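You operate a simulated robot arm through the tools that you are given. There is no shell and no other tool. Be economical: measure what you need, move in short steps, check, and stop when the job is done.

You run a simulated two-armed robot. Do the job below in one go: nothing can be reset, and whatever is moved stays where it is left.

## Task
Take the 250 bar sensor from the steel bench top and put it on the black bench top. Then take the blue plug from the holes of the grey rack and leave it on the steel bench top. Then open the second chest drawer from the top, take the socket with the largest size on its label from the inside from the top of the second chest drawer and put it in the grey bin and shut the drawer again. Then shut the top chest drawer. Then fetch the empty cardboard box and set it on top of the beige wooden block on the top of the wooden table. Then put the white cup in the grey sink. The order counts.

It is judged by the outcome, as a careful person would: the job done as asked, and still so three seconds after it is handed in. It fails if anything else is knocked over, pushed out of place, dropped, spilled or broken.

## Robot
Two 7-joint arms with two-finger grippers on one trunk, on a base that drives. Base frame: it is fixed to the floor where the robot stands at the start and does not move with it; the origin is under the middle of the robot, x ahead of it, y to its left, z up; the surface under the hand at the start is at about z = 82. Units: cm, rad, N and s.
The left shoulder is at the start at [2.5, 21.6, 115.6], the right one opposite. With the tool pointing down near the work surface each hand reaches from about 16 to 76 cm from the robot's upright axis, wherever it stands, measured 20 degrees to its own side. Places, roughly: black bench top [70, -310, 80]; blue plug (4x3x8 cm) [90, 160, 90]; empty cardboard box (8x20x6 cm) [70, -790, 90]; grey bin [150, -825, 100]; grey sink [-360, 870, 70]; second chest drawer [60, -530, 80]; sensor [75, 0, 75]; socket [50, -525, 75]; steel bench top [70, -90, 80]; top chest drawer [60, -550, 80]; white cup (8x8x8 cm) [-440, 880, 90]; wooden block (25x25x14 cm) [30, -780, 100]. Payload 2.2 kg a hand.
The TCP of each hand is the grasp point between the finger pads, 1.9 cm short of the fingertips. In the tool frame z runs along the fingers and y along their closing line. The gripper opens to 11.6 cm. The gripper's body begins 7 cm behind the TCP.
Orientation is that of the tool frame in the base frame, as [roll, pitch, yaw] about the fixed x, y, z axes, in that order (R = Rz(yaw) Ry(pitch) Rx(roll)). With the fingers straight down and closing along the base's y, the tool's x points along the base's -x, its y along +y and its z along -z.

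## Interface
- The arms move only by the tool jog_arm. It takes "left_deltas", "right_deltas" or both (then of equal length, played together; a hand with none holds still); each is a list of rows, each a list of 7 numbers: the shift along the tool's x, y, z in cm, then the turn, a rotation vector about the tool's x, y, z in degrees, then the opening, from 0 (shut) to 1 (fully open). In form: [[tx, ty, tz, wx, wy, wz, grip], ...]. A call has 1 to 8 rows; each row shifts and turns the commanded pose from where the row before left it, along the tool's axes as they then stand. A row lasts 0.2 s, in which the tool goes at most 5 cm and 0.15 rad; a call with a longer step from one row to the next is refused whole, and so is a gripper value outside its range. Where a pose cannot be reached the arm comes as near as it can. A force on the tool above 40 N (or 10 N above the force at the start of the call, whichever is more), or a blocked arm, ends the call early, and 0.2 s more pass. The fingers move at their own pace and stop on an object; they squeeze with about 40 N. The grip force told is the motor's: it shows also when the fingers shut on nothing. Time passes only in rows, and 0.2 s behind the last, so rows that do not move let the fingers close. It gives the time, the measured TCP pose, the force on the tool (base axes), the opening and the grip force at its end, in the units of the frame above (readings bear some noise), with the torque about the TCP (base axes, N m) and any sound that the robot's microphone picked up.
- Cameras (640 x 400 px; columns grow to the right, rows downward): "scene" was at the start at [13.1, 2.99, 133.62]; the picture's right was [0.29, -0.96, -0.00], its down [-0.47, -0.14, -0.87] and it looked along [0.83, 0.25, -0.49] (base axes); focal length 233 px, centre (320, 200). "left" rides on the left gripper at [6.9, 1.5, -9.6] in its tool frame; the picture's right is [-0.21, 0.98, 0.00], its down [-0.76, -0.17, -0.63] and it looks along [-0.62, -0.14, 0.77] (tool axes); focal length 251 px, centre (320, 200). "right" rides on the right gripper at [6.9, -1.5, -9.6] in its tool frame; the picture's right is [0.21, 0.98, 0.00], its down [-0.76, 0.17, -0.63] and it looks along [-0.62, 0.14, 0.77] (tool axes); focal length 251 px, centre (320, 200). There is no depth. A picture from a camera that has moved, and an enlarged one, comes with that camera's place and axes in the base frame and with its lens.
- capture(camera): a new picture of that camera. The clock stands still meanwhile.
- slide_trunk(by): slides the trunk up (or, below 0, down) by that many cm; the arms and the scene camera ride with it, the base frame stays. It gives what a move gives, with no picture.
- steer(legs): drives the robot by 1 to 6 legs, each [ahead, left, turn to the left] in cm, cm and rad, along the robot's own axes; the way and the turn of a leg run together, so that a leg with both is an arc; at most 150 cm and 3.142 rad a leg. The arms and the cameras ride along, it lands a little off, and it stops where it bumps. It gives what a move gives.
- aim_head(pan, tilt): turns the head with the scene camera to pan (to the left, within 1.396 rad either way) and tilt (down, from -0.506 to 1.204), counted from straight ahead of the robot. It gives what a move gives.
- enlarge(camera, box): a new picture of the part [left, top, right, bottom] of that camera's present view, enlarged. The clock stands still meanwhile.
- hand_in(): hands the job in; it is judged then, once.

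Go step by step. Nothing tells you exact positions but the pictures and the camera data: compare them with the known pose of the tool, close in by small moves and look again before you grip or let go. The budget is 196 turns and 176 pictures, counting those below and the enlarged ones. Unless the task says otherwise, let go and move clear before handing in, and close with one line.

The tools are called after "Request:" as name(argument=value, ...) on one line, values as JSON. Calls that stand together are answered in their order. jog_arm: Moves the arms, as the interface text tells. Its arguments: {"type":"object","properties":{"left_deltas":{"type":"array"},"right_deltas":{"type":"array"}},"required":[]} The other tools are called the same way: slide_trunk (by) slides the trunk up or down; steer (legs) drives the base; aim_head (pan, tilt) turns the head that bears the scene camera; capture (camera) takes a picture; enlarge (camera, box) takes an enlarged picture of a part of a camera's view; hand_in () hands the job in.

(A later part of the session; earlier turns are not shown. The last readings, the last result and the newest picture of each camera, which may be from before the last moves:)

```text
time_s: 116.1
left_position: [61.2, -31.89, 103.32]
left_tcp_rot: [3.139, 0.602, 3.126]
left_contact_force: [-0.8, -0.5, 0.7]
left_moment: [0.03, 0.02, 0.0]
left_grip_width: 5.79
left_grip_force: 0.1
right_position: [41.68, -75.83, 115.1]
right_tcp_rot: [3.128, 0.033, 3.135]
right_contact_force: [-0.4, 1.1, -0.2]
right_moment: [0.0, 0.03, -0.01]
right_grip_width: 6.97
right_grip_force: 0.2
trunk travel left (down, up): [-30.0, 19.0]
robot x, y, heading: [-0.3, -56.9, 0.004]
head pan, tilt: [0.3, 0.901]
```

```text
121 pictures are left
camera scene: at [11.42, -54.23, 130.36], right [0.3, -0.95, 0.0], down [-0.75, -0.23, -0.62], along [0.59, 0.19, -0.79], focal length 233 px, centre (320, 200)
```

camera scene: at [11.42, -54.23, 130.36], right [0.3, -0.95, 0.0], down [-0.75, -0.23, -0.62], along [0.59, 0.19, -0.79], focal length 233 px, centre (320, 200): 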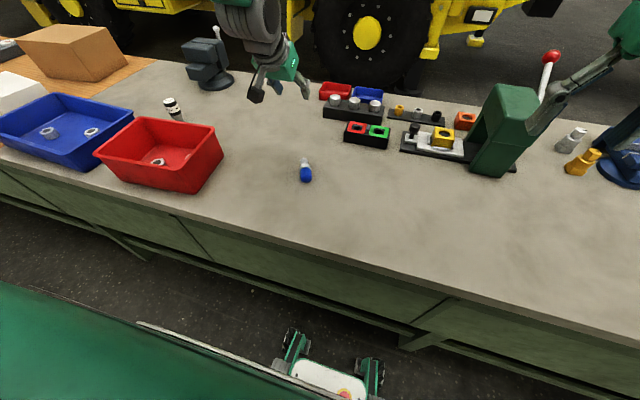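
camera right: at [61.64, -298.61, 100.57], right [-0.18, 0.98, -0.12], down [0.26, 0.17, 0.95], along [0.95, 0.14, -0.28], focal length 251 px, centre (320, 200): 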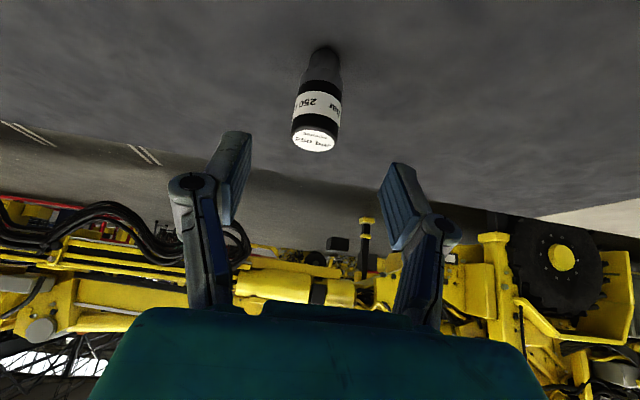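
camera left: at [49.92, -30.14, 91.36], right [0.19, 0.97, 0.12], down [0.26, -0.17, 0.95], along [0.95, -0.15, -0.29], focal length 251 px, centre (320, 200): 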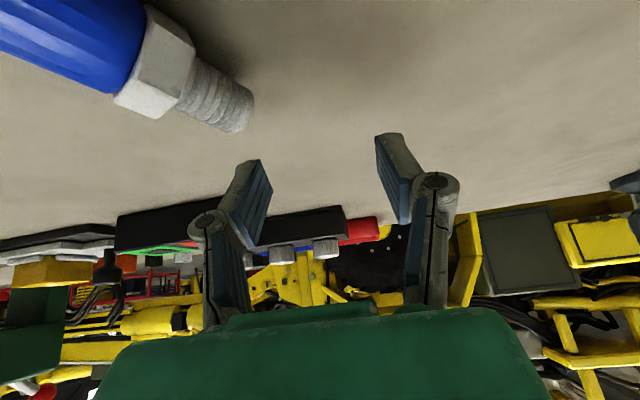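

The plug lies still in the middle of the steel bench, which is fine. Next I'll straighten the left hand, back out and drive right towards the chest at y≈-530.

Request:
jog_arm(left_deltas=[[2.5, 0, -1.7, 0, 8.5, 0, 0.5], [2.7, 0, -1.3, 0, 8.5, 0, 0.5], [2.9, 0, -0.9, 0, 8.5, 0, 0.5], [2.95, 0, -0.5, 0, 8.5, 0, 0.5], [3, 0, -2, 0, 0, 0, 0.5]])

Request:
steer(legs=[[-30, 0, 0], [0, -150, 0], [0, -150, 0], [0, -110, 0]])

Request:
aim_head(pan=-0.7, tilt=0.4)

Request:
capture(camera="scene")

```text
time_s: 117.3
left_position: [45.82, -31.8, 105.58]
left_tcp_rot: [3.14, 0.008, 3.126]
left_contact_force: [-0.5, -0.2, -0.1]
left_moment: [0.02, -0.04, 0.02]
left_grip_width: 5.81
left_grip_force: 0.0
right_position: [41.42, -75.72, 115.19]
right_tcp_rot: [3.126, 0.035, 3.136]
right_contact_force: [0.1, -1.5, 0.8]
right_moment: [0.02, 0.01, -0.01]
right_grip_width: 6.99
right_grip_force: 0.0
trunk travel left (down, up): [-30.0, 19.0]
robot x, y, heading: [0.12, -57.03, 0.005]
head pan, tilt: [0.3, 0.901]
```

```text
time_s: 138.4
left_position: [15.66, -439.69, 106.13]
left_tcp_rot: [3.112, 0.011, 3.128]
left_contact_force: [0.2, 0.2, -1.1]
left_moment: [0.05, 0.02, 0.03]
left_grip_width: 5.78
left_grip_force: 0.0
right_position: [11.47, -484.15, 114.89]
right_tcp_rot: [3.099, 0.038, 3.138]
right_contact_force: [-1.9, 3.6, 8.6]
right_moment: [-0.32, 0.03, -0.16]
right_grip_width: 6.92
right_grip_force: 0.0
trunk travel left (down, up): [-30.0, 19.0]
robot x, y, heading: [-30.32, -462.38, 0.005]
head pan, tilt: [0.3, 0.901]
stopped in leg 4: the robot was blocked; the commanded pose is now the measured one
```

```text
time_s: 139.6
left_position: [15.65, -439.17, 106.05]
left_tcp_rot: [3.118, 0.013, 3.13]
left_contact_force: [-0.5, -0.9, -0.4]
left_moment: [-0.01, -0.01, 0.03]
left_grip_width: 5.8
left_grip_force: 0.1
right_position: [11.27, -483.63, 114.92]
right_tcp_rot: [3.105, 0.036, 3.136]
right_contact_force: [0.1, -0.8, -0.1]
right_moment: [0.03, 0.0, -0.02]
right_grip_width: 6.98
right_grip_force: 0.1
trunk travel left (down, up): [-30.0, 19.0]
robot x, y, heading: [-29.56, -462.4, 0.01]
head pan, tilt: [-0.7, 0.4]
```

```text
120 pictures are left
camera scene: at [-18.65, -466.81, 134.72], right [-0.64, -0.77, 0.01], down [-0.3, 0.24, -0.92], along [0.71, -0.59, -0.39], focal length 233 px, centre (320, 200)
```

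scene: 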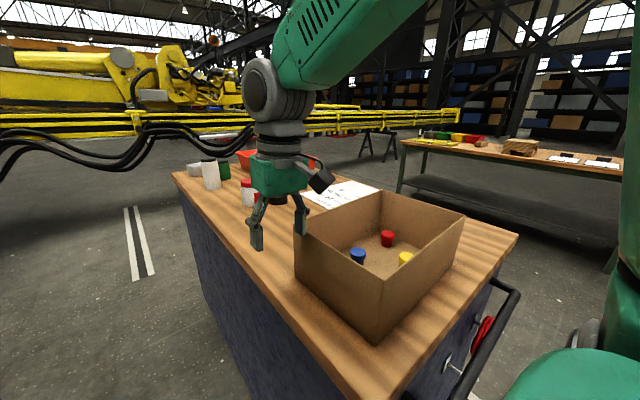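

The drive stopped 5 cm short: something is touching near the chest corner. I'll check with the right camera and look down.

Request:
capture(camera="right")

Request:
aim_head(pan=-1.0, tilt=0.9)

Request:
capture(camera="scene")

```text
119 pictures are left
camera right: at [4.18, -485.55, 124.2], right [-0.21, 0.98, 0.03], down [0.73, 0.14, 0.67], along [0.65, 0.16, -0.75], focal length 251 px, centre (320, 200)
```

right: 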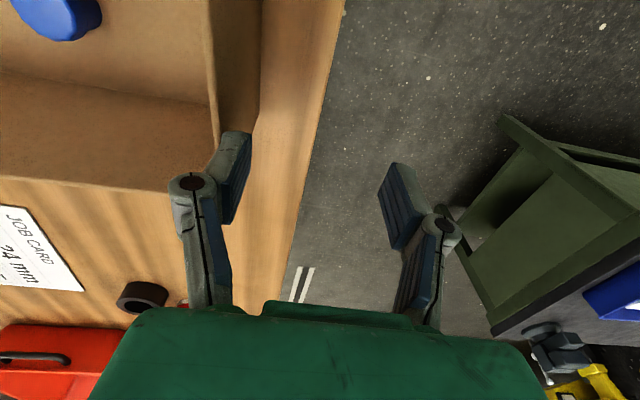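

```text
time_s: 140.6
left_position: [15.82, -439.22, 106.14]
left_tcp_rot: [3.118, 0.011, 3.13]
left_contact_force: [0.0, 0.0, 0.0]
left_moment: [0.02, 0.01, 0.02]
left_grip_width: 5.79
left_grip_force: 0.0
right_position: [11.42, -483.75, 114.84]
right_tcp_rot: [3.104, 0.036, 3.138]
right_contact_force: [-0.4, 0.1, 0.6]
right_moment: [0.0, 0.01, 0.01]
right_grip_width: 6.94
right_grip_force: 0.1
trunk travel left (down, up): [-30.0, 19.0]
robot x, y, heading: [-29.83, -462.48, 0.005]
head pan, tilt: [-1.0, 0.901]
```

```text
118 pictures are left
camera scene: at [-21.63, -467.2, 130.44], right [-0.84, -0.55, 0.01], down [-0.43, 0.65, -0.63], along [0.34, -0.53, -0.78], focal length 233 px, centre (320, 200)
```

scene: 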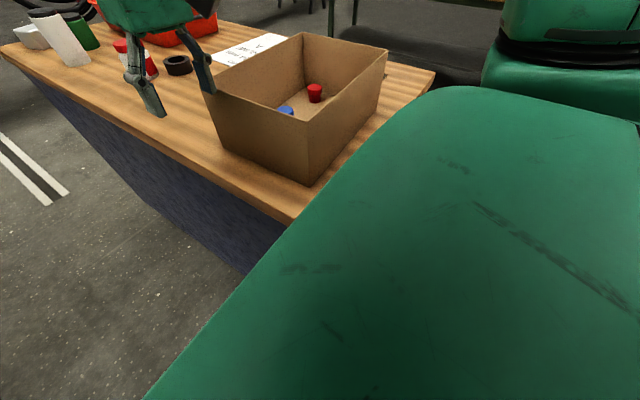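

The right finger touched the cardboard parts box on the chest top. I'll move away to the left gently, then look around for the chest front, which faces -x.

Request:
steer(legs=[[0, 12, 0]])

Request:
capture(camera="scene")

Request:
aim_head(pan=-1.39, tilt=0.45)

Request:
capture(camera="scene")

Request:
aim_head(pan=1.39, tilt=0.4)

Request:
capture(camera="scene")

```text
time_s: 141.8
left_position: [16.09, -433.58, 106.97]
left_tcp_rot: [3.069, 0.01, 3.125]
left_contact_force: [1.1, -3.1, 0.2]
left_moment: [0.23, 0.13, 0.01]
left_grip_width: 5.79
left_grip_force: 0.1
right_position: [11.72, -478.3, 113.66]
right_tcp_rot: [3.055, 0.032, 3.133]
right_contact_force: [-0.8, -1.3, 0.3]
right_moment: [0.11, -0.03, 0.0]
right_grip_width: 7.0
right_grip_force: 0.0
trunk travel left (down, up): [-30.0, 19.0]
robot x, y, heading: [-30.09, -451.92, 0.008]
head pan, tilt: [-1.0, 0.901]
```

```text
117 pictures are left
camera scene: at [-21.37, -463.11, 129.97], right [-0.84, -0.55, -0.02], down [-0.43, 0.68, -0.59], along [0.34, -0.49, -0.81], focal length 233 px, centre (320, 200)
```

scene: 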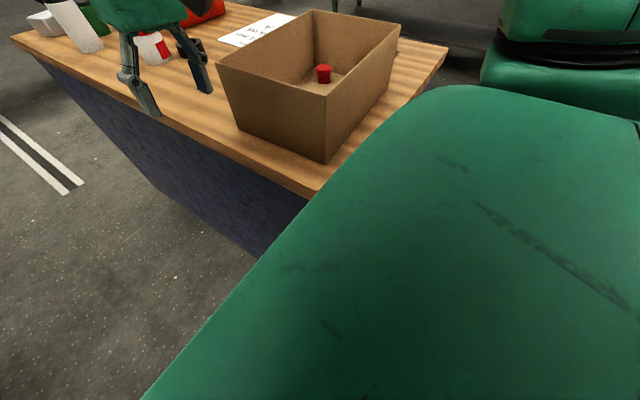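

```text
time_s: 142.7
left_position: [15.51, -433.81, 107.24]
left_tcp_rot: [3.072, 0.02, 3.12]
left_contact_force: [-0.2, -1.6, 0.6]
left_moment: [0.14, 0.02, -0.01]
left_grip_width: 5.79
left_grip_force: 0.1
right_position: [11.16, -478.49, 114.15]
right_tcp_rot: [3.06, 0.037, 3.13]
right_contact_force: [-0.9, -1.8, 0.1]
right_moment: [0.12, -0.04, 0.04]
right_grip_width: 6.95
right_grip_force: 0.0
trunk travel left (down, up): [-30.0, 19.0]
robot x, y, heading: [-30.13, -452.61, 0.014]
head pan, tilt: [-1.389, 0.45]
```

```text
116 pictures are left
camera scene: at [-24.2, -465.88, 133.83], right [-0.98, -0.19, -0.01], down [-0.08, 0.46, -0.88], along [0.17, -0.87, -0.47], focal length 233 px, centre (320, 200)
```

scene: 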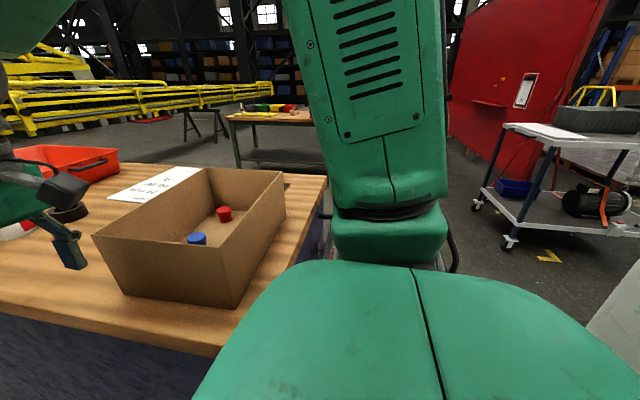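

```text
time_s: 145.2
left_position: [15.76, -430.83, 106.63]
left_tcp_rot: [3.098, 0.017, 3.124]
left_contact_force: [0.4, -0.5, -0.1]
left_moment: [0.06, 0.0, 0.01]
left_grip_width: 5.77
left_grip_force: 0.2
right_position: [11.13, -475.42, 114.7]
right_tcp_rot: [3.084, 0.036, 3.133]
right_contact_force: [0.2, 0.1, -0.3]
right_moment: [0.04, 0.0, -0.03]
right_grip_width: 6.97
right_grip_force: 0.0
trunk travel left (down, up): [-30.0, 19.0]
robot x, y, heading: [-29.51, -452.51, 0.009]
head pan, tilt: [1.389, 0.4]
```

```text
115 pictures are left
camera scene: at [-24.16, -441.83, 134.59], right [0.99, -0.17, 0.0], down [-0.07, -0.39, -0.92], along [0.16, 0.9, -0.4], focal length 233 px, centre (320, 200)
```

scene: 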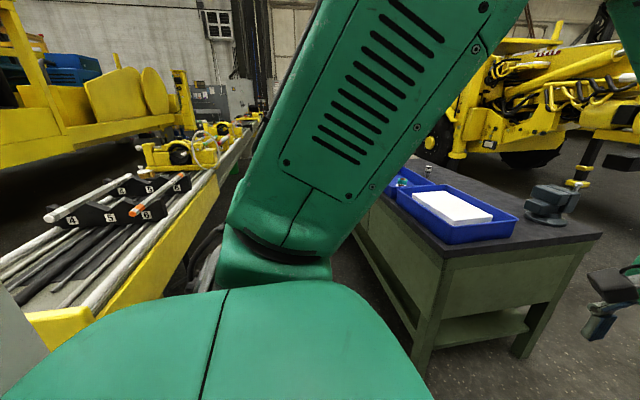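

There is free floor on the -x side of the chest. I'll back off and move right to face its drawers.

Request:
steer(legs=[[-75, 0, 0], [0, -70, 0]])

Request:
aim_head(pan=0, tilt=0.6)

Request:
capture(camera="scene")

```text
time_s: 152.7
left_position: [-58.93, -498.11, 106.16]
left_tcp_rot: [3.128, 0.015, 3.12]
left_contact_force: [-0.2, 0.0, 0.0]
left_moment: [-0.1, -0.02, 0.0]
left_grip_width: 5.81
left_grip_force: 0.0
right_position: [-63.6, -542.41, 115.29]
right_tcp_rot: [3.112, 0.037, 3.131]
right_contact_force: [0.0, 0.4, -0.4]
right_moment: [-0.02, -0.02, -0.01]
right_grip_width: 6.98
right_grip_force: 0.0
trunk travel left (down, up): [-30.0, 19.0]
robot x, y, heading: [-104.77, -521.61, 0.004]
head pan, tilt: [1.389, 0.4]
```

```text
time_s: 154.2
left_position: [-59.05, -502.33, 106.83]
left_tcp_rot: [3.093, 0.018, 3.116]
left_contact_force: [0.2, -2.0, -0.1]
left_moment: [0.25, 0.03, 0.0]
left_grip_width: 5.78
left_grip_force: 0.0
right_position: [-63.83, -546.66, 114.28]
right_tcp_rot: [3.081, 0.029, 3.124]
right_contact_force: [0.5, -1.6, 0.4]
right_moment: [0.23, 0.02, 0.03]
right_grip_width: 6.98
right_grip_force: 0.1
trunk travel left (down, up): [-30.0, 19.0]
robot x, y, heading: [-104.08, -522.81, 0.004]
head pan, tilt: [0.0, 0.6]
```

```text
114 pictures are left
camera scene: at [-91.47, -527.33, 132.75], right [0.0, -1.0, -0.04], down [-0.57, 0.03, -0.82], along [0.82, 0.02, -0.57], focal length 233 px, centre (320, 200)
```

scene: 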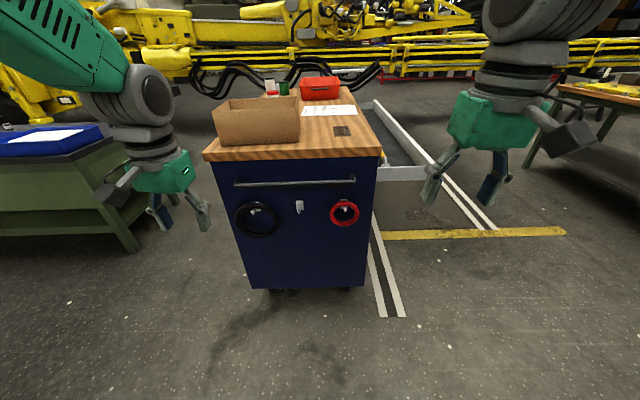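

Only a push handle is on this end. I can see an open grey drawer sticking out on the chest's -y side, so the drawers face -y. I'll go around to y≈-645 and look.

Request:
steer(legs=[[0, -125, 0], [60, 0, 0]])

Request:
aim_head(pan=0.5, tilt=0.5)

Request:
capture(camera="scene")

Request:
aim_head(pan=-0.7, tilt=0.4)

Request:
capture(camera="scene")

```text
time_s: 163.5
left_position: [0.75, -617.75, 104.98]
left_tcp_rot: [-3.113, 0.014, 3.126]
left_contact_force: [-1.2, 2.3, -0.7]
left_moment: [-0.29, -0.1, 0.0]
left_grip_width: 5.81
left_grip_force: 0.1
right_position: [-3.83, -661.66, 115.74]
right_tcp_rot: [-3.128, 0.033, 3.133]
right_contact_force: [1.7, 2.8, -0.1]
right_moment: [-0.24, 0.09, -0.02]
right_grip_width: 6.96
right_grip_force: 0.1
trunk travel left (down, up): [-30.0, 19.0]
robot x, y, heading: [-44.5, -646.19, 0.0]
head pan, tilt: [0.0, 0.6]
```

```text
time_s: 164.4
left_position: [0.41, -618.91, 105.57]
left_tcp_rot: [-3.13, 0.015, 3.128]
left_contact_force: [0.2, -0.2, 0.3]
left_moment: [-0.09, -0.05, 0.04]
left_grip_width: 5.79
left_grip_force: 0.1
right_position: [-4.02, -662.88, 115.34]
right_tcp_rot: [3.138, 0.029, 3.135]
right_contact_force: [-0.2, 1.2, 0.4]
right_moment: [-0.1, -0.01, -0.06]
right_grip_width: 6.97
right_grip_force: 0.0
trunk travel left (down, up): [-30.0, 19.0]
robot x, y, heading: [-44.47, -645.21, 0.003]
head pan, tilt: [0.499, 0.499]
```

```text
113 pictures are left
camera scene: at [-32.47, -636.52, 133.53], right [0.48, -0.88, 0.03], down [-0.42, -0.26, -0.87], along [0.77, 0.41, -0.5], focal length 233 px, centre (320, 200)
```

scene: 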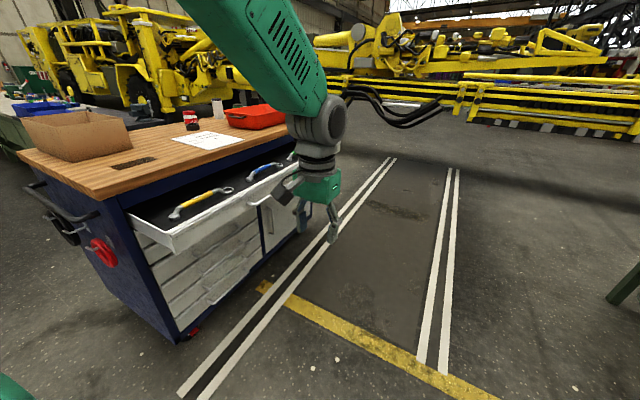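

```text
time_s: 165.8
left_position: [0.66, -621.89, 106.06]
left_tcp_rot: [3.129, 0.015, 3.127]
left_contact_force: [0.7, 0.3, -0.6]
left_moment: [0.0, 0.0, 0.01]
left_grip_width: 5.81
left_grip_force: 0.1
right_position: [-3.98, -666.11, 114.75]
right_tcp_rot: [3.115, 0.025, 3.132]
right_contact_force: [-0.4, -0.2, -0.2]
right_moment: [0.04, 0.02, -0.03]
right_grip_width: 6.96
right_grip_force: 0.1
trunk travel left (down, up): [-30.0, 19.0]
robot x, y, heading: [-44.38, -645.66, -0.001]
head pan, tilt: [-0.7, 0.4]
```

```text
112 pictures are left
camera scene: at [-33.26, -654.09, 134.49], right [-0.64, -0.76, -0.01], down [-0.3, 0.27, -0.91], along [0.7, -0.58, -0.4], focal length 233 px, centre (320, 200)
```

scene: 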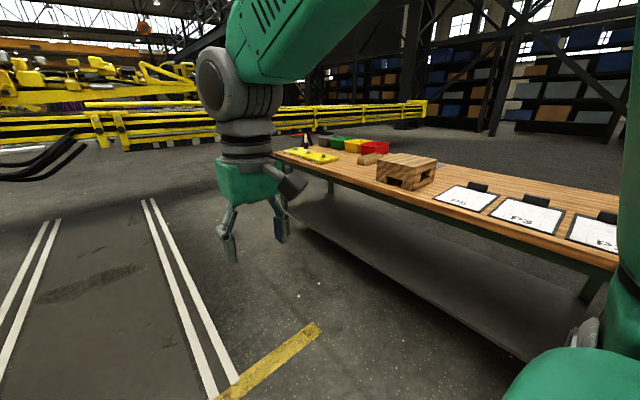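

The top drawer is open and holds wrenches. The wooden table with the block (front at y≈-775) is opposite. I'll drive to about x=30, y=-665 and turn left to face the drawers.

Request:
steer(legs=[[75, -18, 0], [0, 0, 1.571]])

Request:
aim_head(pan=0, tilt=0.7)

Request:
capture(camera="scene")

```text
time_s: 173.8
left_position: [7.38, -618.42, 106.04]
left_tcp_rot: [3.131, 0.016, -1.609]
left_contact_force: [0.7, -1.3, 0.6]
left_moment: [0.03, 0.01, 0.02]
left_grip_width: 5.78
left_grip_force: 0.0
right_position: [51.5, -624.1, 114.66]
right_tcp_rot: [3.117, 0.023, -1.602]
right_contact_force: [0.0, -0.3, 0.9]
right_moment: [0.01, -0.02, 0.03]
right_grip_width: 6.98
right_grip_force: 0.2
trunk travel left (down, up): [-30.0, 19.0]
robot x, y, heading: [30.54, -664.17, 1.549]
head pan, tilt: [-0.7, 0.4]
```

```text
time_s: 174.8
left_position: [0.89, -618.48, 104.71]
left_tcp_rot: [-3.096, 0.016, -1.605]
left_contact_force: [-2.6, -0.9, -0.1]
left_moment: [0.0, -0.17, -0.01]
left_grip_width: 5.78
left_grip_force: 0.0
right_position: [44.18, -624.04, 115.32]
right_tcp_rot: [-3.11, 0.02, -1.599]
right_contact_force: [-1.6, -0.4, -0.3]
right_moment: [-0.04, -0.12, 0.02]
right_grip_width: 6.96
right_grip_force: 0.1
trunk travel left (down, up): [-30.0, 19.0]
robot x, y, heading: [29.34, -664.28, 1.549]
head pan, tilt: [0.0, 0.7]
```

```text
111 pictures are left
camera scene: at [26.15, -650.9, 131.93], right [1.0, -0.02, 0.03], down [0.01, -0.65, -0.76], along [0.03, 0.76, -0.65], focal length 233 px, centre (320, 200)
```

scene: 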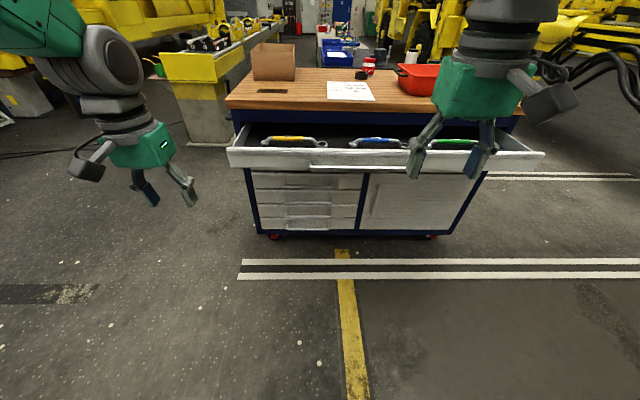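

The chest has a wide top drawer (open) and a left stack of narrower drawers; the second drawer is the first of that stack. I'll let the sway settle and look closer.

Request:
jog_arm(left_deltas=[[0, 0, 0, 0, 0, 0, 0.5], [0, 0, 0, 0, 0, 0, 0.5], [0, 0, 0, 0, 0, 0, 0.5], [0, 0, 0, 0, 0, 0, 0.5], [0, 0, 0, 0, 0, 0, 0.5], [0, 0, 0, 0, 0, 0, 0.5], [0, 0, 0, 0, 0, 0, 0.5], [0, 0, 0, 0, 0, 0, 0.5]])

Request:
jog_arm(left_deltas=[[0, 0, 0, 0, 0, 0, 0.5], [0, 0, 0, 0, 0, 0, 0.5], [0, 0, 0, 0, 0, 0, 0.5], [0, 0, 0, 0, 0, 0, 0.5], [0, 0, 0, 0, 0, 0, 0.5], [0, 0, 0, 0, 0, 0, 0.5], [0, 0, 0, 0, 0, 0, 0.5], [0, 0, 0, 0, 0, 0, 0.5]])

Request:
capture(camera="scene")

Request:
enlarge(camera="scene", box=[220, 110, 400, 245])

```text
time_s: 176.8
left_position: [3.99, -618.69, 105.69]
left_tcp_rot: [-3.127, 0.016, -1.603]
left_contact_force: [-0.2, 0.1, 0.6]
left_moment: [0.04, 0.03, -0.01]
left_grip_width: 5.79
left_grip_force: 0.0
right_position: [47.72, -624.32, 114.56]
right_tcp_rot: [3.141, 0.009, -1.597]
right_contact_force: [0.1, 0.0, -0.5]
right_moment: [0.01, 0.02, 0.01]
right_grip_width: 6.93
right_grip_force: 0.1
trunk travel left (down, up): [-30.0, 19.0]
robot x, y, heading: [29.48, -663.88, 1.548]
head pan, tilt: [0.0, 0.7]
stopped in row 8 (left hand): the arm was blocked; the commanded pose is now the measured one
```

```text
time_s: 178.6
left_position: [5.65, -618.8, 106.08]
left_tcp_rot: [-3.141, 0.019, -1.607]
left_contact_force: [-0.1, 0.1, 0.1]
left_moment: [0.01, 0.09, 0.0]
left_grip_width: 5.83
left_grip_force: 0.1
right_position: [49.68, -624.45, 114.52]
right_tcp_rot: [3.127, 0.012, -1.601]
right_contact_force: [0.7, -0.6, -0.2]
right_moment: [0.0, 0.09, -0.02]
right_grip_width: 6.96
right_grip_force: 0.0
trunk travel left (down, up): [-30.0, 19.0]
robot x, y, heading: [29.88, -664.01, 1.549]
head pan, tilt: [0.0, 0.7]
```

```text
110 pictures are left
camera scene: at [29.62, -650.91, 131.98], right [1.0, -0.02, 0.0], down [-0.01, -0.65, -0.76], along [0.02, 0.76, -0.65], focal length 233 px, centre (320, 200)
```

scene: 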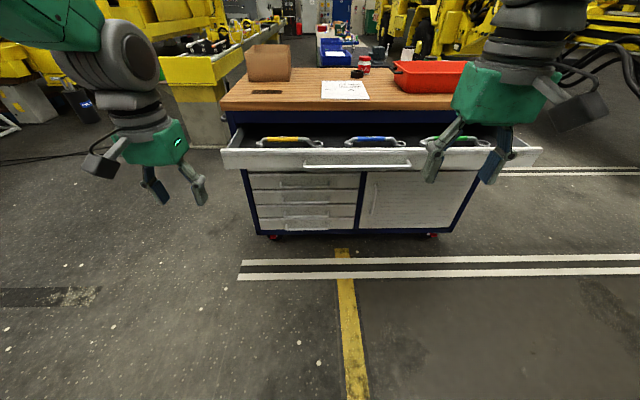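

```text
2.96 times, centred on (310, 178) of scene
camera zoom: at [29.62, -650.91, 131.98], right [1.0, -0.02, 0.0], down [-0.01, -0.65, -0.76], along [0.02, 0.76, -0.65], focal length 689 px, centre (350, 267)
```

zoom: 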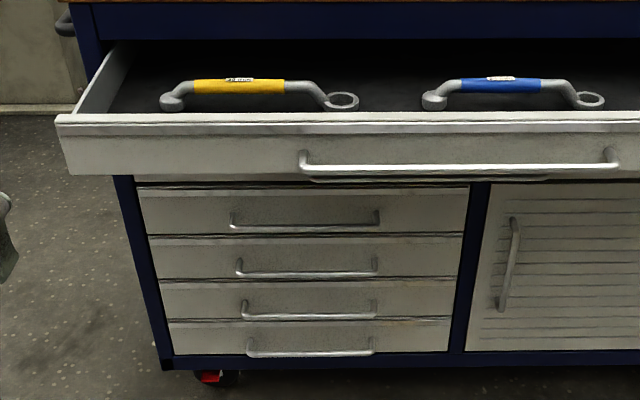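

There might be another drawer hidden behind the open one, so I'll lower the trunk for a flatter view.

Request:
slide_trunk(by=-28)

Request:
aim_head(pan=0, tilt=0.35)

Request:
capture(camera="scene")

Request:
enlarge(camera="scene", box=[200, 130, 420, 290])

```text
time_s: 181.5
left_position: [3.54, -618.6, 77.57]
left_tcp_rot: [-3.124, 0.016, -1.606]
left_contact_force: [0.2, 0.8, 0.6]
left_moment: [0.03, -0.03, 0.01]
left_grip_width: 5.8
left_grip_force: 0.1
right_position: [47.41, -624.26, 86.71]
right_tcp_rot: [-3.139, 0.011, -1.598]
right_contact_force: [-0.4, 0.4, 0.0]
right_moment: [0.02, -0.08, 0.0]
right_grip_width: 6.96
right_grip_force: 0.1
trunk travel left (down, up): [-2.0, 47.0]
robot x, y, heading: [29.44, -663.56, 1.552]
head pan, tilt: [0.0, 0.7]
```

```text
time_s: 182.3
left_position: [2.64, -618.82, 77.36]
left_tcp_rot: [-3.116, 0.018, -1.602]
left_contact_force: [-1.9, 0.1, -0.5]
left_moment: [0.02, -0.1, 0.0]
left_grip_width: 5.82
left_grip_force: 0.0
right_position: [46.38, -624.36, 86.92]
right_tcp_rot: [-3.128, 0.013, -1.595]
right_contact_force: [-0.8, -0.3, -0.3]
right_moment: [0.0, -0.08, 0.01]
right_grip_width: 6.97
right_grip_force: 0.2
trunk travel left (down, up): [-2.0, 47.0]
robot x, y, heading: [29.33, -663.76, 1.552]
head pan, tilt: [0.0, 0.351]
```

```text
108 pictures are left
camera scene: at [29.02, -650.16, 107.11], right [1.0, -0.02, 0.0], down [0.0, -0.35, -0.94], along [0.02, 0.94, -0.35], focal length 233 px, centre (320, 200)
```

scene: 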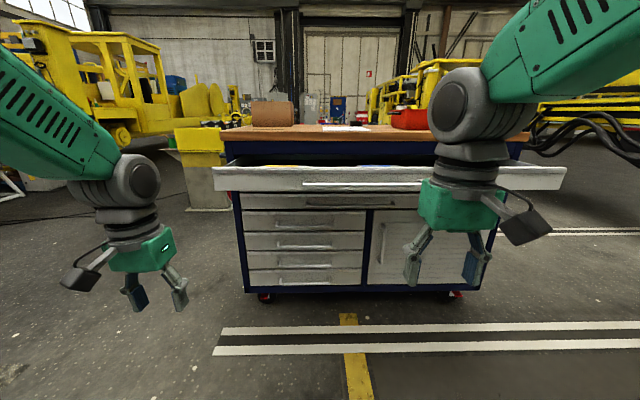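

```text
2.50 times, centred on (310, 210) of scene
camera zoom: at [29.02, -650.16, 107.11], right [1.0, -0.02, 0.0], down [0.0, -0.35, -0.94], along [0.02, 0.94, -0.35], focal length 582 px, centre (345, 175)
```

zoom: 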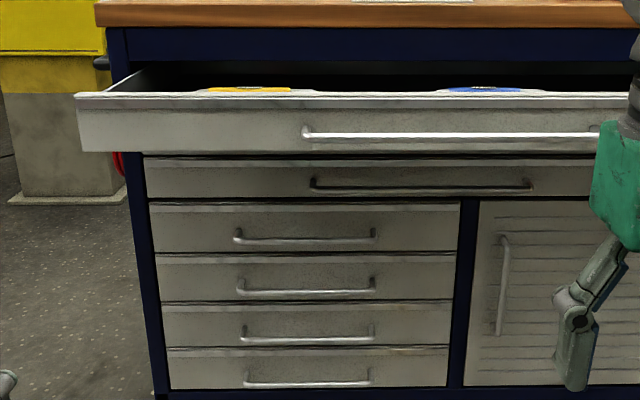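

The second drawer is the wide one just under the open top drawer; its handle bar spans x≈25..65 near y≈-550, z≈67. I'll turn the right hand to point forward and raise the left hand out of the way.

Request:
jog_arm(right_deltas=[[0, 0, 0, 0, -8.5, 0, 0.6], [0, 0, 0, 0, -8.5, 0, 0.6], [0, 0, 0, 0, -8.5, 0, 0.6], [0, 0, 0, 0, -8.5, 0, 0.6], [0, 0, 0, 0, -8.5, 0, 0.6], [0, 0, 0, 0, -8.5, 0, 0.6], [0, 0, 0, 0, -8.5, 0, 0.6], [0, 0, 0, 0, -8.5, 0, 0.6]], left_deltas=[[0, 0, -3, 0, 0, 0, 0.5], [0, 0, -4, 0, 0, 0, 0.5], [0, 0, -4, 0, 0, 0, 0.5], [0, 0, -4, 0, 0, 0, 0.5], [3, 0, 0, 0, 0, 0, 0.5], [0, 0, 0, 0, 0, 0, 0.5], [0, 0, 0, 0, 0, 0, 0.5], [0, 0, 0, 0, 0, 0, 0.5]])

Request:
jog_arm(right_deltas=[[0, 0, 0, 0, -8.5, 0, 0.6], [0, 0, 0, 0, -8.5, 0, 0.6], [0, 0, 0, 0, -5, 0, 0.6], [0, 0, 0, 0, 0, 0, 0.6]])

Request:
capture(camera="right")

```text
time_s: 184.1
left_position: [2.73, -621.87, 92.51]
left_tcp_rot: [-3.121, 0.017, -1.605]
left_contact_force: [0.2, 0.6, 0.3]
left_moment: [-0.04, -0.09, 0.02]
left_grip_width: 5.79
left_grip_force: 0.1
right_position: [44.77, -620.27, 88.86]
right_tcp_rot: [-3.125, 1.209, -1.581]
right_contact_force: [-0.2, -0.5, 0.3]
right_moment: [-0.03, -0.02, -0.02]
right_grip_width: 6.95
right_grip_force: 0.1
right hand out of reach, approached as far as the arm can: row 6, 7, 8
trunk travel left (down, up): [-2.0, 47.0]
robot x, y, heading: [29.36, -664.32, 1.549]
head pan, tilt: [0.0, 0.351]
```

```text
time_s: 185.1
left_position: [5.37, -621.98, 93.12]
left_tcp_rot: [3.138, 0.018, -1.608]
left_contact_force: [0.3, -0.1, -0.8]
left_moment: [-0.02, 0.1, 0.01]
left_grip_width: 5.79
left_grip_force: 0.1
right_position: [45.96, -618.23, 89.1]
right_tcp_rot: [0.57, 1.546, 2.111]
right_contact_force: [1.4, 0.6, -0.2]
right_moment: [0.0, -0.03, 0.07]
right_grip_width: 6.95
right_grip_force: 0.1
right hand out of reach, approached as far as the arm can: row 1, 2
trunk travel left (down, up): [-2.0, 47.0]
robot x, y, heading: [29.95, -663.79, 1.552]
head pan, tilt: [0.0, 0.351]
```

```text
106 pictures are left
camera right: at [47.17, -627.81, 81.95], right [-0.98, 0.03, -0.2], down [-0.17, -0.64, 0.74], along [-0.1, 0.76, 0.64], focal length 251 px, centre (320, 200)
```

right: 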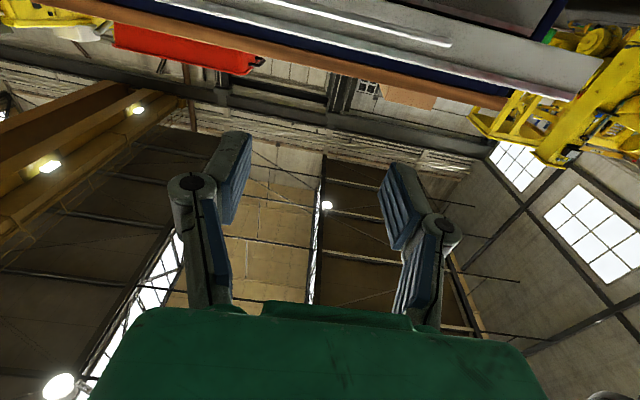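

The hand now points forward. I'll lower it to handle height and roll it 90° so the fingers close vertically.

Request:
jog_arm(right_deltas=[[4.4, 0, 2, 0, 0, 0, 0.4], [4.4, 0, 2, 0, 0, 0, 0.4], [4.4, 0, 2, 0, 0, 0, 0.4], [4.4, 0, 2, 0, 0, 0, 0.4], [4.0, 0, 2, 0, 0, 0, 0.4], [0, 0, 0, 0, 0, 8.5, 0.4], [0, 0, 0, 0, 0, 8.5, 0.4], [0, 0, 0, 0, 0, 8.5, 0.4]])

Request:
jog_arm(right_deltas=[[0, 0, 0, 0, 0, 8.5, 0.4], [0, 0, 0, 0, 0, 8.5, 0.4], [0, 0, 0, 0, 0, 8.5, 0.4], [0, 0, 0, 0, 0, 8.5, 0.4], [0, 0, 0, 0, 0, 8.5, 0.4], [0, 0, 0, 0, 0, 8.5, 0.4], [0, 0, 0, 0, 0, 8.5, 0.4], [0, 0, 0, 0, 0, 5, 0.4]])

Request:
capture(camera="right")

Request:
capture(camera="scene")

```text
time_s: 186.9
left_position: [3.51, -621.97, 92.75]
left_tcp_rot: [-3.124, 0.016, -1.603]
left_contact_force: [-1.1, -0.4, -0.5]
left_moment: [0.0, -0.03, 0.0]
left_grip_width: 5.78
left_grip_force: 0.0
right_position: [38.25, -608.16, 71.73]
right_tcp_rot: [1.554, 1.139, 3.08]
right_contact_force: [-0.8, 0.6, 0.9]
right_moment: [0.03, 0.01, -0.04]
right_grip_width: 4.64
right_grip_force: 0.0
right hand out of reach, approached as far as the arm can: row 6, 7, 8
trunk travel left (down, up): [-2.0, 47.0]
robot x, y, heading: [29.58, -663.83, 1.548]
head pan, tilt: [0.0, 0.351]
```

```text
time_s: 188.7
left_position: [3.56, -621.93, 92.7]
left_tcp_rot: [-3.127, 0.019, -1.603]
left_contact_force: [-0.6, 0.1, -0.2]
left_moment: [0.0, -0.02, 0.02]
left_grip_width: 5.8
left_grip_force: 0.1
right_position: [29.36, -609.59, 101.83]
right_tcp_rot: [1.574, 0.014, 3.119]
right_contact_force: [0.1, 0.0, 0.3]
right_moment: [0.01, -0.01, -0.03]
right_grip_width: 4.62
right_grip_force: 0.0
right hand out of reach, approached as far as the arm can: row 1, 2, 3, 4, 5, 6, 7, 8
trunk travel left (down, up): [-2.0, 47.0]
robot x, y, heading: [29.21, -664.03, 1.552]
head pan, tilt: [0.0, 0.351]
```

```text
105 pictures are left
camera right: at [22.37, -619.14, 100.17], right [-0.23, 0.01, 0.97], down [0.74, -0.65, 0.18], along [0.63, 0.76, 0.14], focal length 251 px, centre (320, 200)
```

right: 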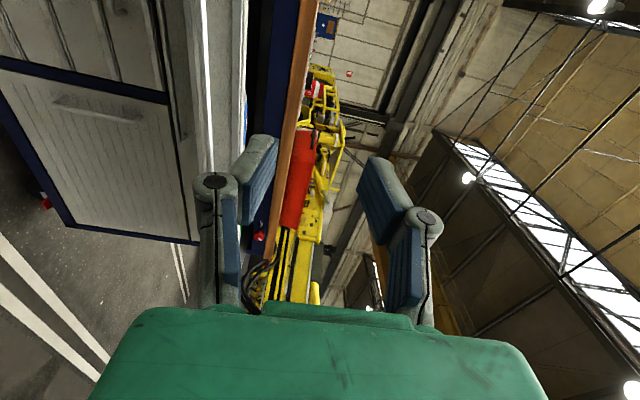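

```text
104 pictures are left
camera scene: at [29.55, -650.13, 107.11], right [1.0, -0.02, 0.0], down [0.0, -0.35, -0.94], along [0.02, 0.94, -0.35], focal length 233 px, centre (320, 200)
```

scene: 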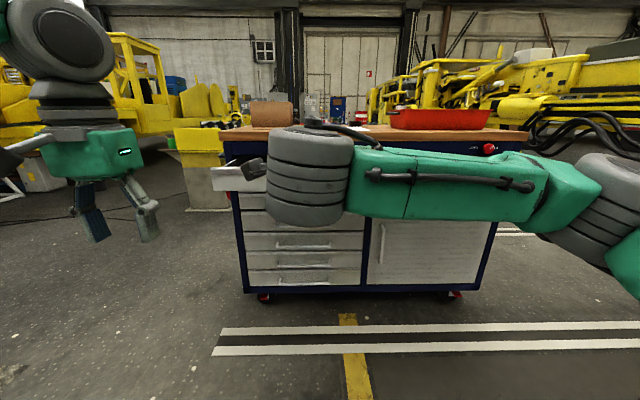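

That roll direction is awkward for the right arm. I'll roll the other way instead.

Request:
jog_arm(right_deltas=[[0, 0, 0, 0, 0, -8.5, 0.4], [0, 0, 0, 0, 0, -8.5, 0.4], [0, 0, 0, 0, 0, -8.5, 0.4], [0, 0, 0, 0, 0, -8.5, 0.4], [0, 0, 0, 0, 0, -8.5, 0.4], [0, 0, 0, 0, 0, -8.5, 0.4], [0, 0, 0, 0, 0, -8.5, 0.4], [0, 0, 0, 0, 0, -8.5, 0.4]])

Request:
jog_arm(right_deltas=[[0, 0, 0, 0, 0, -8.5, 0.4], [0, 0, 0, 0, 0, -8.5, 0.4], [0, 0, 0, 0, 0, -8.5, 0.4], [0, 0, 0, 0, 0, -8.5, 0.4], [0, 0, 0, 0, 0, -8.5, 0.4], [0, 0, 0, 0, 0, -8.5, 0.4], [0, 0, 0, 0, 0, -8.5, 0.4], [0, 0, 0, 0, 0, -8.5, 0.4]])

Request:
jog_arm(right_deltas=[[0, 0, 0, 0, 0, -8.5, 0.4], [0, 0, 0, 0, 0, -8.5, 0.4], [0, 0, 0, 0, 0, -8.5, 0.4], [0, 0, 0, 0, 0, -8.5, 0.4], [0, 0, 0, 0, 0, -8.5, 0.4], [0, 0, 0, 0, 0, 0, 0.4]])

Request:
capture(camera="right")

```text
time_s: 190.5
left_position: [3.59, -622.0, 92.67]
left_tcp_rot: [-3.128, 0.019, -1.604]
left_contact_force: [-0.8, 0.2, 0.1]
left_moment: [0.01, -0.02, 0.01]
left_grip_width: 5.82
left_grip_force: 0.1
right_position: [29.53, -609.58, 101.6]
right_tcp_rot: [1.517, 1.19, 3.062]
right_contact_force: [-0.2, 0.3, 0.2]
right_moment: [0.03, 0.02, 0.03]
right_grip_width: 4.65
right_grip_force: 0.0
trunk travel left (down, up): [-2.0, 47.0]
robot x, y, heading: [29.6, -663.79, 1.554]
head pan, tilt: [0.0, 0.351]
```

```text
time_s: 192.3
left_position: [3.61, -621.9, 92.81]
left_tcp_rot: [-3.128, 0.019, -1.606]
left_contact_force: [-0.4, -0.4, -0.2]
left_moment: [-0.01, 0.02, 0.0]
left_grip_width: 5.8
left_grip_force: 0.1
right_position: [29.64, -609.66, 101.78]
right_tcp_rot: [-1.542, 0.767, -0.008]
right_contact_force: [0.6, 0.3, 0.0]
right_moment: [0.03, 0.0, 0.0]
right_grip_width: 4.64
right_grip_force: 0.1
trunk travel left (down, up): [-2.0, 47.0]
robot x, y, heading: [29.34, -663.97, 1.549]
head pan, tilt: [0.0, 0.351]
```

```text
time_s: 193.7
left_position: [3.75, -621.93, 92.76]
left_tcp_rot: [-3.128, 0.017, -1.605]
left_contact_force: [-0.6, -0.3, 0.3]
left_moment: [-0.01, 0.0, -0.01]
left_grip_width: 5.81
left_grip_force: 0.0
right_position: [30.05, -609.32, 101.92]
right_tcp_rot: [-1.551, 0.033, -0.032]
right_contact_force: [-0.6, -0.7, 0.5]
right_moment: [-0.03, -0.05, -0.02]
right_grip_width: 4.62
right_grip_force: 0.0
trunk travel left (down, up): [-2.0, 47.0]
robot x, y, heading: [29.82, -664.06, 1.549]
head pan, tilt: [0.0, 0.351]
```

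```text
103 pictures are left
camera right: at [36.73, -619.32, 102.96], right [0.18, 0.01, -0.98], down [-0.78, -0.6, -0.15], along [-0.6, 0.8, -0.1], focal length 251 px, centre (320, 200)
```

right: 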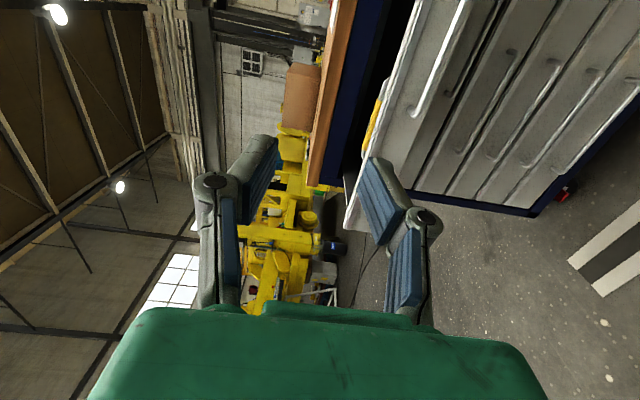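

This orientation is reachable: tool x is base +x, tool y is down, tool z is +y. I'll move the hand right and down to the handle height.

Request:
jog_arm(right_deltas=[[2.1, 4.2, 0, 0, 0, 0, 0.4], [2.1, 4.2, 0, 0, 0, 0, 0.4], [2.1, 4.2, 0, 0, 0, 0, 0.4], [2.1, 4.2, 0, 0, 0, 0, 0.4], [2.1, 4.2, 0, 0, 0, 0, 0.4], [2.1, 4.2, 0, 0, 0, 0, 0.4], [2.1, 4.2, 0, 0, 0, 0, 0.4], [2.1, 4.2, 0, 0, 0, 0, 0.4]])

Request:
capture(camera="right")

Request:
capture(camera="scene")

```text
time_s: 195.5
left_position: [3.8, -621.85, 92.81]
left_tcp_rot: [-3.13, 0.018, -1.603]
left_contact_force: [0.3, 0.1, -1.1]
left_moment: [-0.05, -0.01, 0.03]
left_grip_width: 5.78
left_grip_force: 0.1
right_position: [45.86, -609.24, 67.65]
right_tcp_rot: [-1.548, 0.03, -0.032]
right_contact_force: [-0.3, 0.2, -0.5]
right_moment: [-0.04, -0.03, 0.01]
right_grip_width: 4.63
right_grip_force: 0.0
trunk travel left (down, up): [-2.0, 47.0]
robot x, y, heading: [29.57, -663.99, 1.551]
head pan, tilt: [0.0, 0.351]
```

```text
102 pictures are left
camera right: at [52.48, -619.22, 68.7], right [0.19, 0.02, -0.98], down [-0.78, -0.6, -0.16], along [-0.6, 0.8, -0.1], focal length 251 px, centre (320, 200)
```

right: 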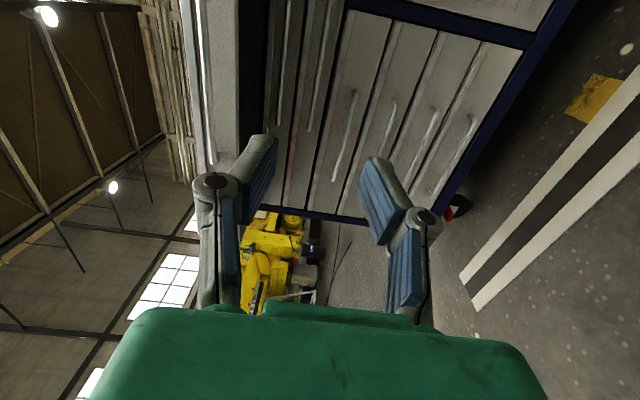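

```text
101 pictures are left
camera scene: at [29.74, -650.06, 107.1], right [1.0, -0.02, 0.0], down [-0.01, -0.35, -0.94], along [0.02, 0.94, -0.35], focal length 233 px, centre (320, 200)
```

scene: 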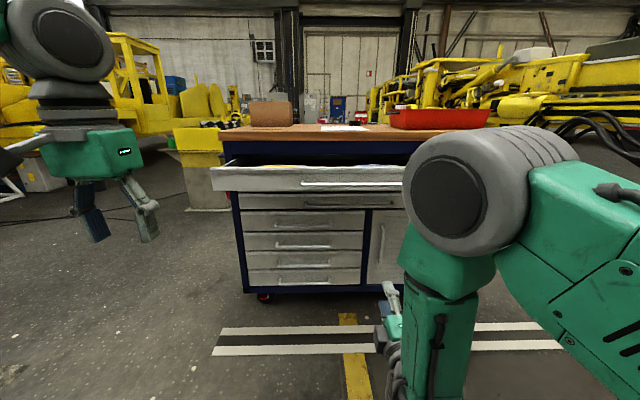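

Request:
enlarge(camera="right", box=[180, 0, 420, 225])

```text
1.78 times, centred on (300, 112) of right
camera zoom: at [52.48, -619.22, 68.7], right [0.19, 0.02, -0.98], down [-0.78, -0.6, -0.16], along [-0.6, 0.8, -0.1], focal length 447 px, centre (356, 356)
```

zoom: 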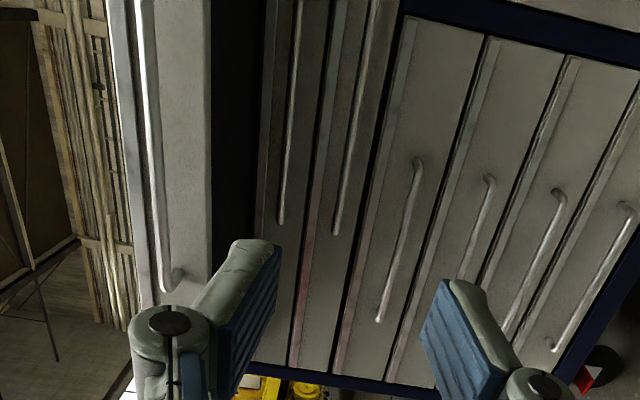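

This low view shows two wide drawers below the open one, so the second drawer's handle is at z≈76.5, just under the top drawer's lip at z≈82. I'll tilt the hand 30° upward so it fits below the lip, raise the left hand and drive closer.

Request:
jog_arm(right_deltas=[[0, 0, 0, 8.5, 0, 0, 0.4], [0, 0, 0, 8.5, 0, 0, 0.4], [0, 0, 0, 8.5, 0, 0, 0.4], [0, 0, 0, 5, 0, 0, 0.4], [0, 0, 0, 0, 0, 0, 0.4]], left_deltas=[[3, 0, -3, 0, 0, 0, 0.5], [3, 0, -3, 0, 0, 0, 0.5], [0, 0, -3, 0, 0, 0, 0.5], [0, 0, 0, 0, 0, 0, 0.5], [0, 0, 0, 0, 0, 0, 0.5]])

Request:
steer(legs=[[28, 0, 0]])

Request:
capture(camera="right")

Request:
capture(camera="scene")

```text
time_s: 196.7
left_position: [3.15, -628.13, 101.51]
left_tcp_rot: [-3.128, 0.02, -1.606]
left_contact_force: [-0.1, -0.9, -0.1]
left_moment: [-0.02, 0.02, -0.03]
left_grip_width: 5.79
left_grip_force: 0.1
right_position: [45.59, -604.63, 68.37]
right_tcp_rot: [-1.02, 0.025, -0.025]
right_contact_force: [-0.3, 0.1, -0.6]
right_moment: [-0.02, 0.0, 0.0]
right_grip_width: 4.65
right_grip_force: 0.1
right hand out of reach, approached as far as the arm can: row 3, 4
trunk travel left (down, up): [-2.0, 47.0]
robot x, y, heading: [29.6, -663.96, 1.55]
head pan, tilt: [0.0, 0.351]
```

```text
time_s: 198.7
left_position: [3.99, -600.11, 101.53]
left_tcp_rot: [-3.13, 0.019, -1.602]
left_contact_force: [0.2, -0.1, -0.4]
left_moment: [-0.03, 0.02, 0.01]
left_grip_width: 5.81
left_grip_force: 0.0
right_position: [46.12, -576.55, 68.32]
right_tcp_rot: [-1.021, 0.029, -0.024]
right_contact_force: [0.3, -1.0, -0.8]
right_moment: [0.0, -0.01, 0.02]
right_grip_width: 4.65
right_grip_force: 0.0
trunk travel left (down, up): [-2.0, 47.0]
robot x, y, heading: [30.27, -636.22, 1.551]
head pan, tilt: [0.0, 0.351]
```

```text
99 pictures are left
camera right: at [52.76, -585.72, 64.36], right [0.2, 0.5, -0.84], down [-0.78, -0.43, -0.45], along [-0.59, 0.75, 0.31], focal length 251 px, centre (320, 200)
```

right: 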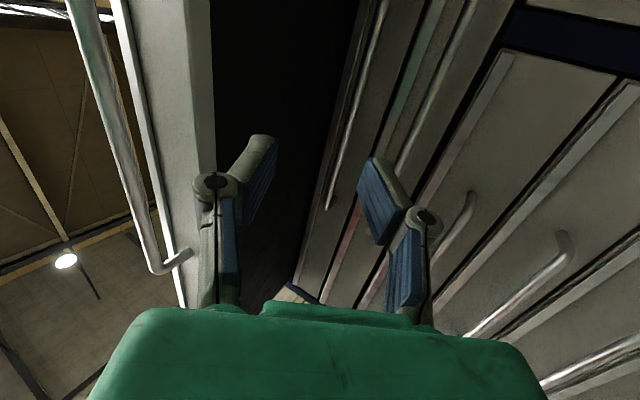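

```text
98 pictures are left
camera scene: at [30.3, -622.0, 107.1], right [1.0, -0.02, 0.0], down [-0.01, -0.35, -0.94], along [0.02, 0.94, -0.35], focal length 233 px, centre (320, 200)
```

scene: 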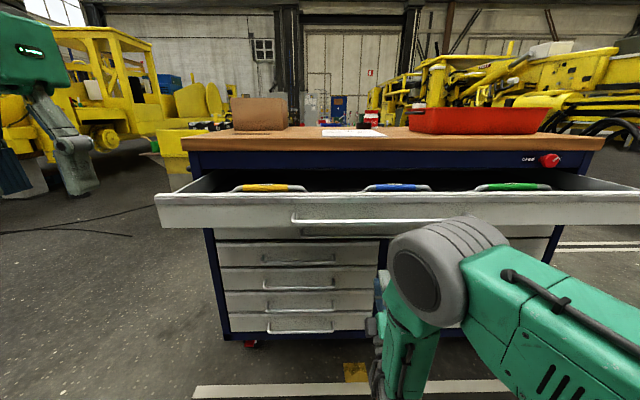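

The handle of drawer 2 triangulates to y≈-550.5, z≈77, and the lip underside is at z≈81, y≈-572. I'll drive 10 cm closer, then advance along the tool axis in stages.

Request:
steer(legs=[[10, 0, 0]])

Request:
jog_arm(right_deltas=[[0, 0.5, 3, 0, 0, 0, 0.4], [0, 0.4, 3, 0, 0, 0, 0.4], [0, 0, 3, 0, 0, 0, 0.4], [0, 0, 0, 0, 0, 0, 0.4]])

Request:
capture(camera="right")

```text
time_s: 199.8
left_position: [4.22, -590.15, 101.57]
left_tcp_rot: [-3.131, 0.019, -1.605]
left_contact_force: [-0.1, 0.4, -0.2]
left_moment: [-0.04, 0.02, 0.02]
left_grip_width: 5.81
left_grip_force: 0.1
right_position: [46.32, -566.58, 68.41]
right_tcp_rot: [-1.019, 0.027, -0.026]
right_contact_force: [-0.5, -0.7, -1.1]
right_moment: [0.07, 0.0, 0.01]
right_grip_width: 4.63
right_grip_force: 0.1
trunk travel left (down, up): [-2.0, 47.0]
robot x, y, heading: [30.65, -625.77, 1.554]
head pan, tilt: [0.0, 0.351]
```

```text
time_s: 200.8
left_position: [4.43, -590.62, 101.82]
left_tcp_rot: [-3.13, 0.021, -1.603]
left_contact_force: [0.2, -0.3, -0.3]
left_moment: [-0.01, -0.01, 0.03]
left_grip_width: 5.84
left_grip_force: 0.1
right_position: [46.75, -558.63, 72.67]
right_tcp_rot: [-1.017, 0.03, -0.027]
right_contact_force: [-0.4, 0.3, 0.2]
right_moment: [0.04, 0.02, -0.04]
right_grip_width: 4.65
right_grip_force: 0.1
trunk travel left (down, up): [-2.0, 47.0]
robot x, y, heading: [30.63, -625.94, 1.551]
head pan, tilt: [0.0, 0.351]
```

```text
97 pictures are left
camera right: at [53.42, -567.82, 68.61], right [0.2, 0.51, -0.84], down [-0.78, -0.43, -0.45], along [-0.59, 0.75, 0.31], focal length 251 px, centre (320, 200)
```

right: 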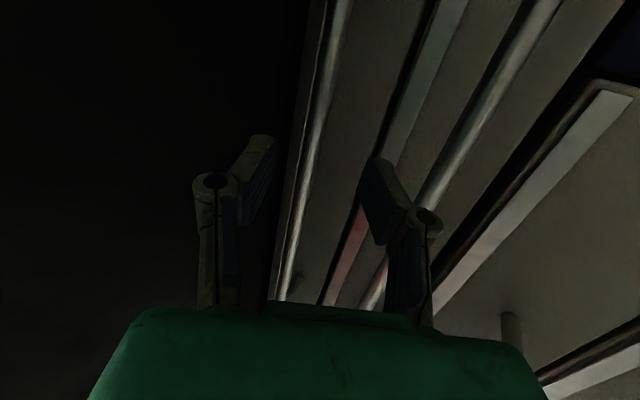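

The bar lies at z≈77 between the fingers' closing plane. I'll advance the last 8 cm and close.

Request:
jog_arm(right_deltas=[[0, 0.3, 3, 0, 0, 0, 0.4], [0, 0.2, 3, 0, 0, 0, 0.4], [0, 0, 1.8, 0, 0, 0, 0.4], [0, 0, 0, 0, 0, 0, 0.4]])

Request:
capture(camera="right")

```text
time_s: 201.8
left_position: [4.28, -590.59, 101.8]
left_tcp_rot: [-3.131, 0.022, -1.604]
left_contact_force: [0.8, -0.1, -0.3]
left_moment: [-0.02, 0.0, 0.01]
left_grip_width: 5.8
left_grip_force: 0.1
right_position: [46.92, -551.74, 76.37]
right_tcp_rot: [-1.016, 0.03, -0.024]
right_contact_force: [-0.2, -4.9, -2.7]
right_moment: [-0.13, -0.02, 0.06]
right_grip_width: 5.06
right_grip_force: 0.0
trunk travel left (down, up): [-2.0, 47.0]
robot x, y, heading: [30.65, -626.22, 1.554]
head pan, tilt: [0.0, 0.351]
```

```text
96 pictures are left
camera right: at [53.68, -560.95, 72.3], right [0.2, 0.51, -0.84], down [-0.78, -0.43, -0.45], along [-0.59, 0.75, 0.31], focal length 251 px, centre (320, 200)
```

right: 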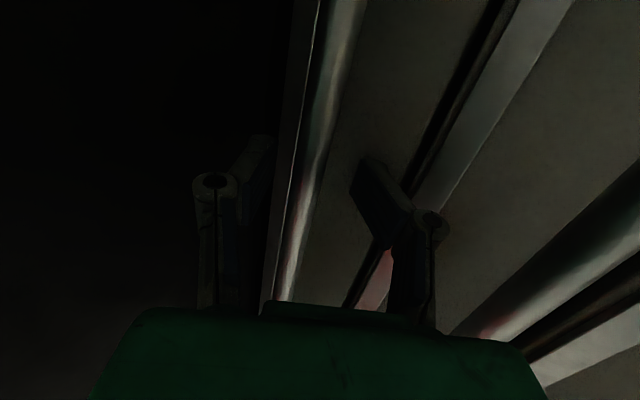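

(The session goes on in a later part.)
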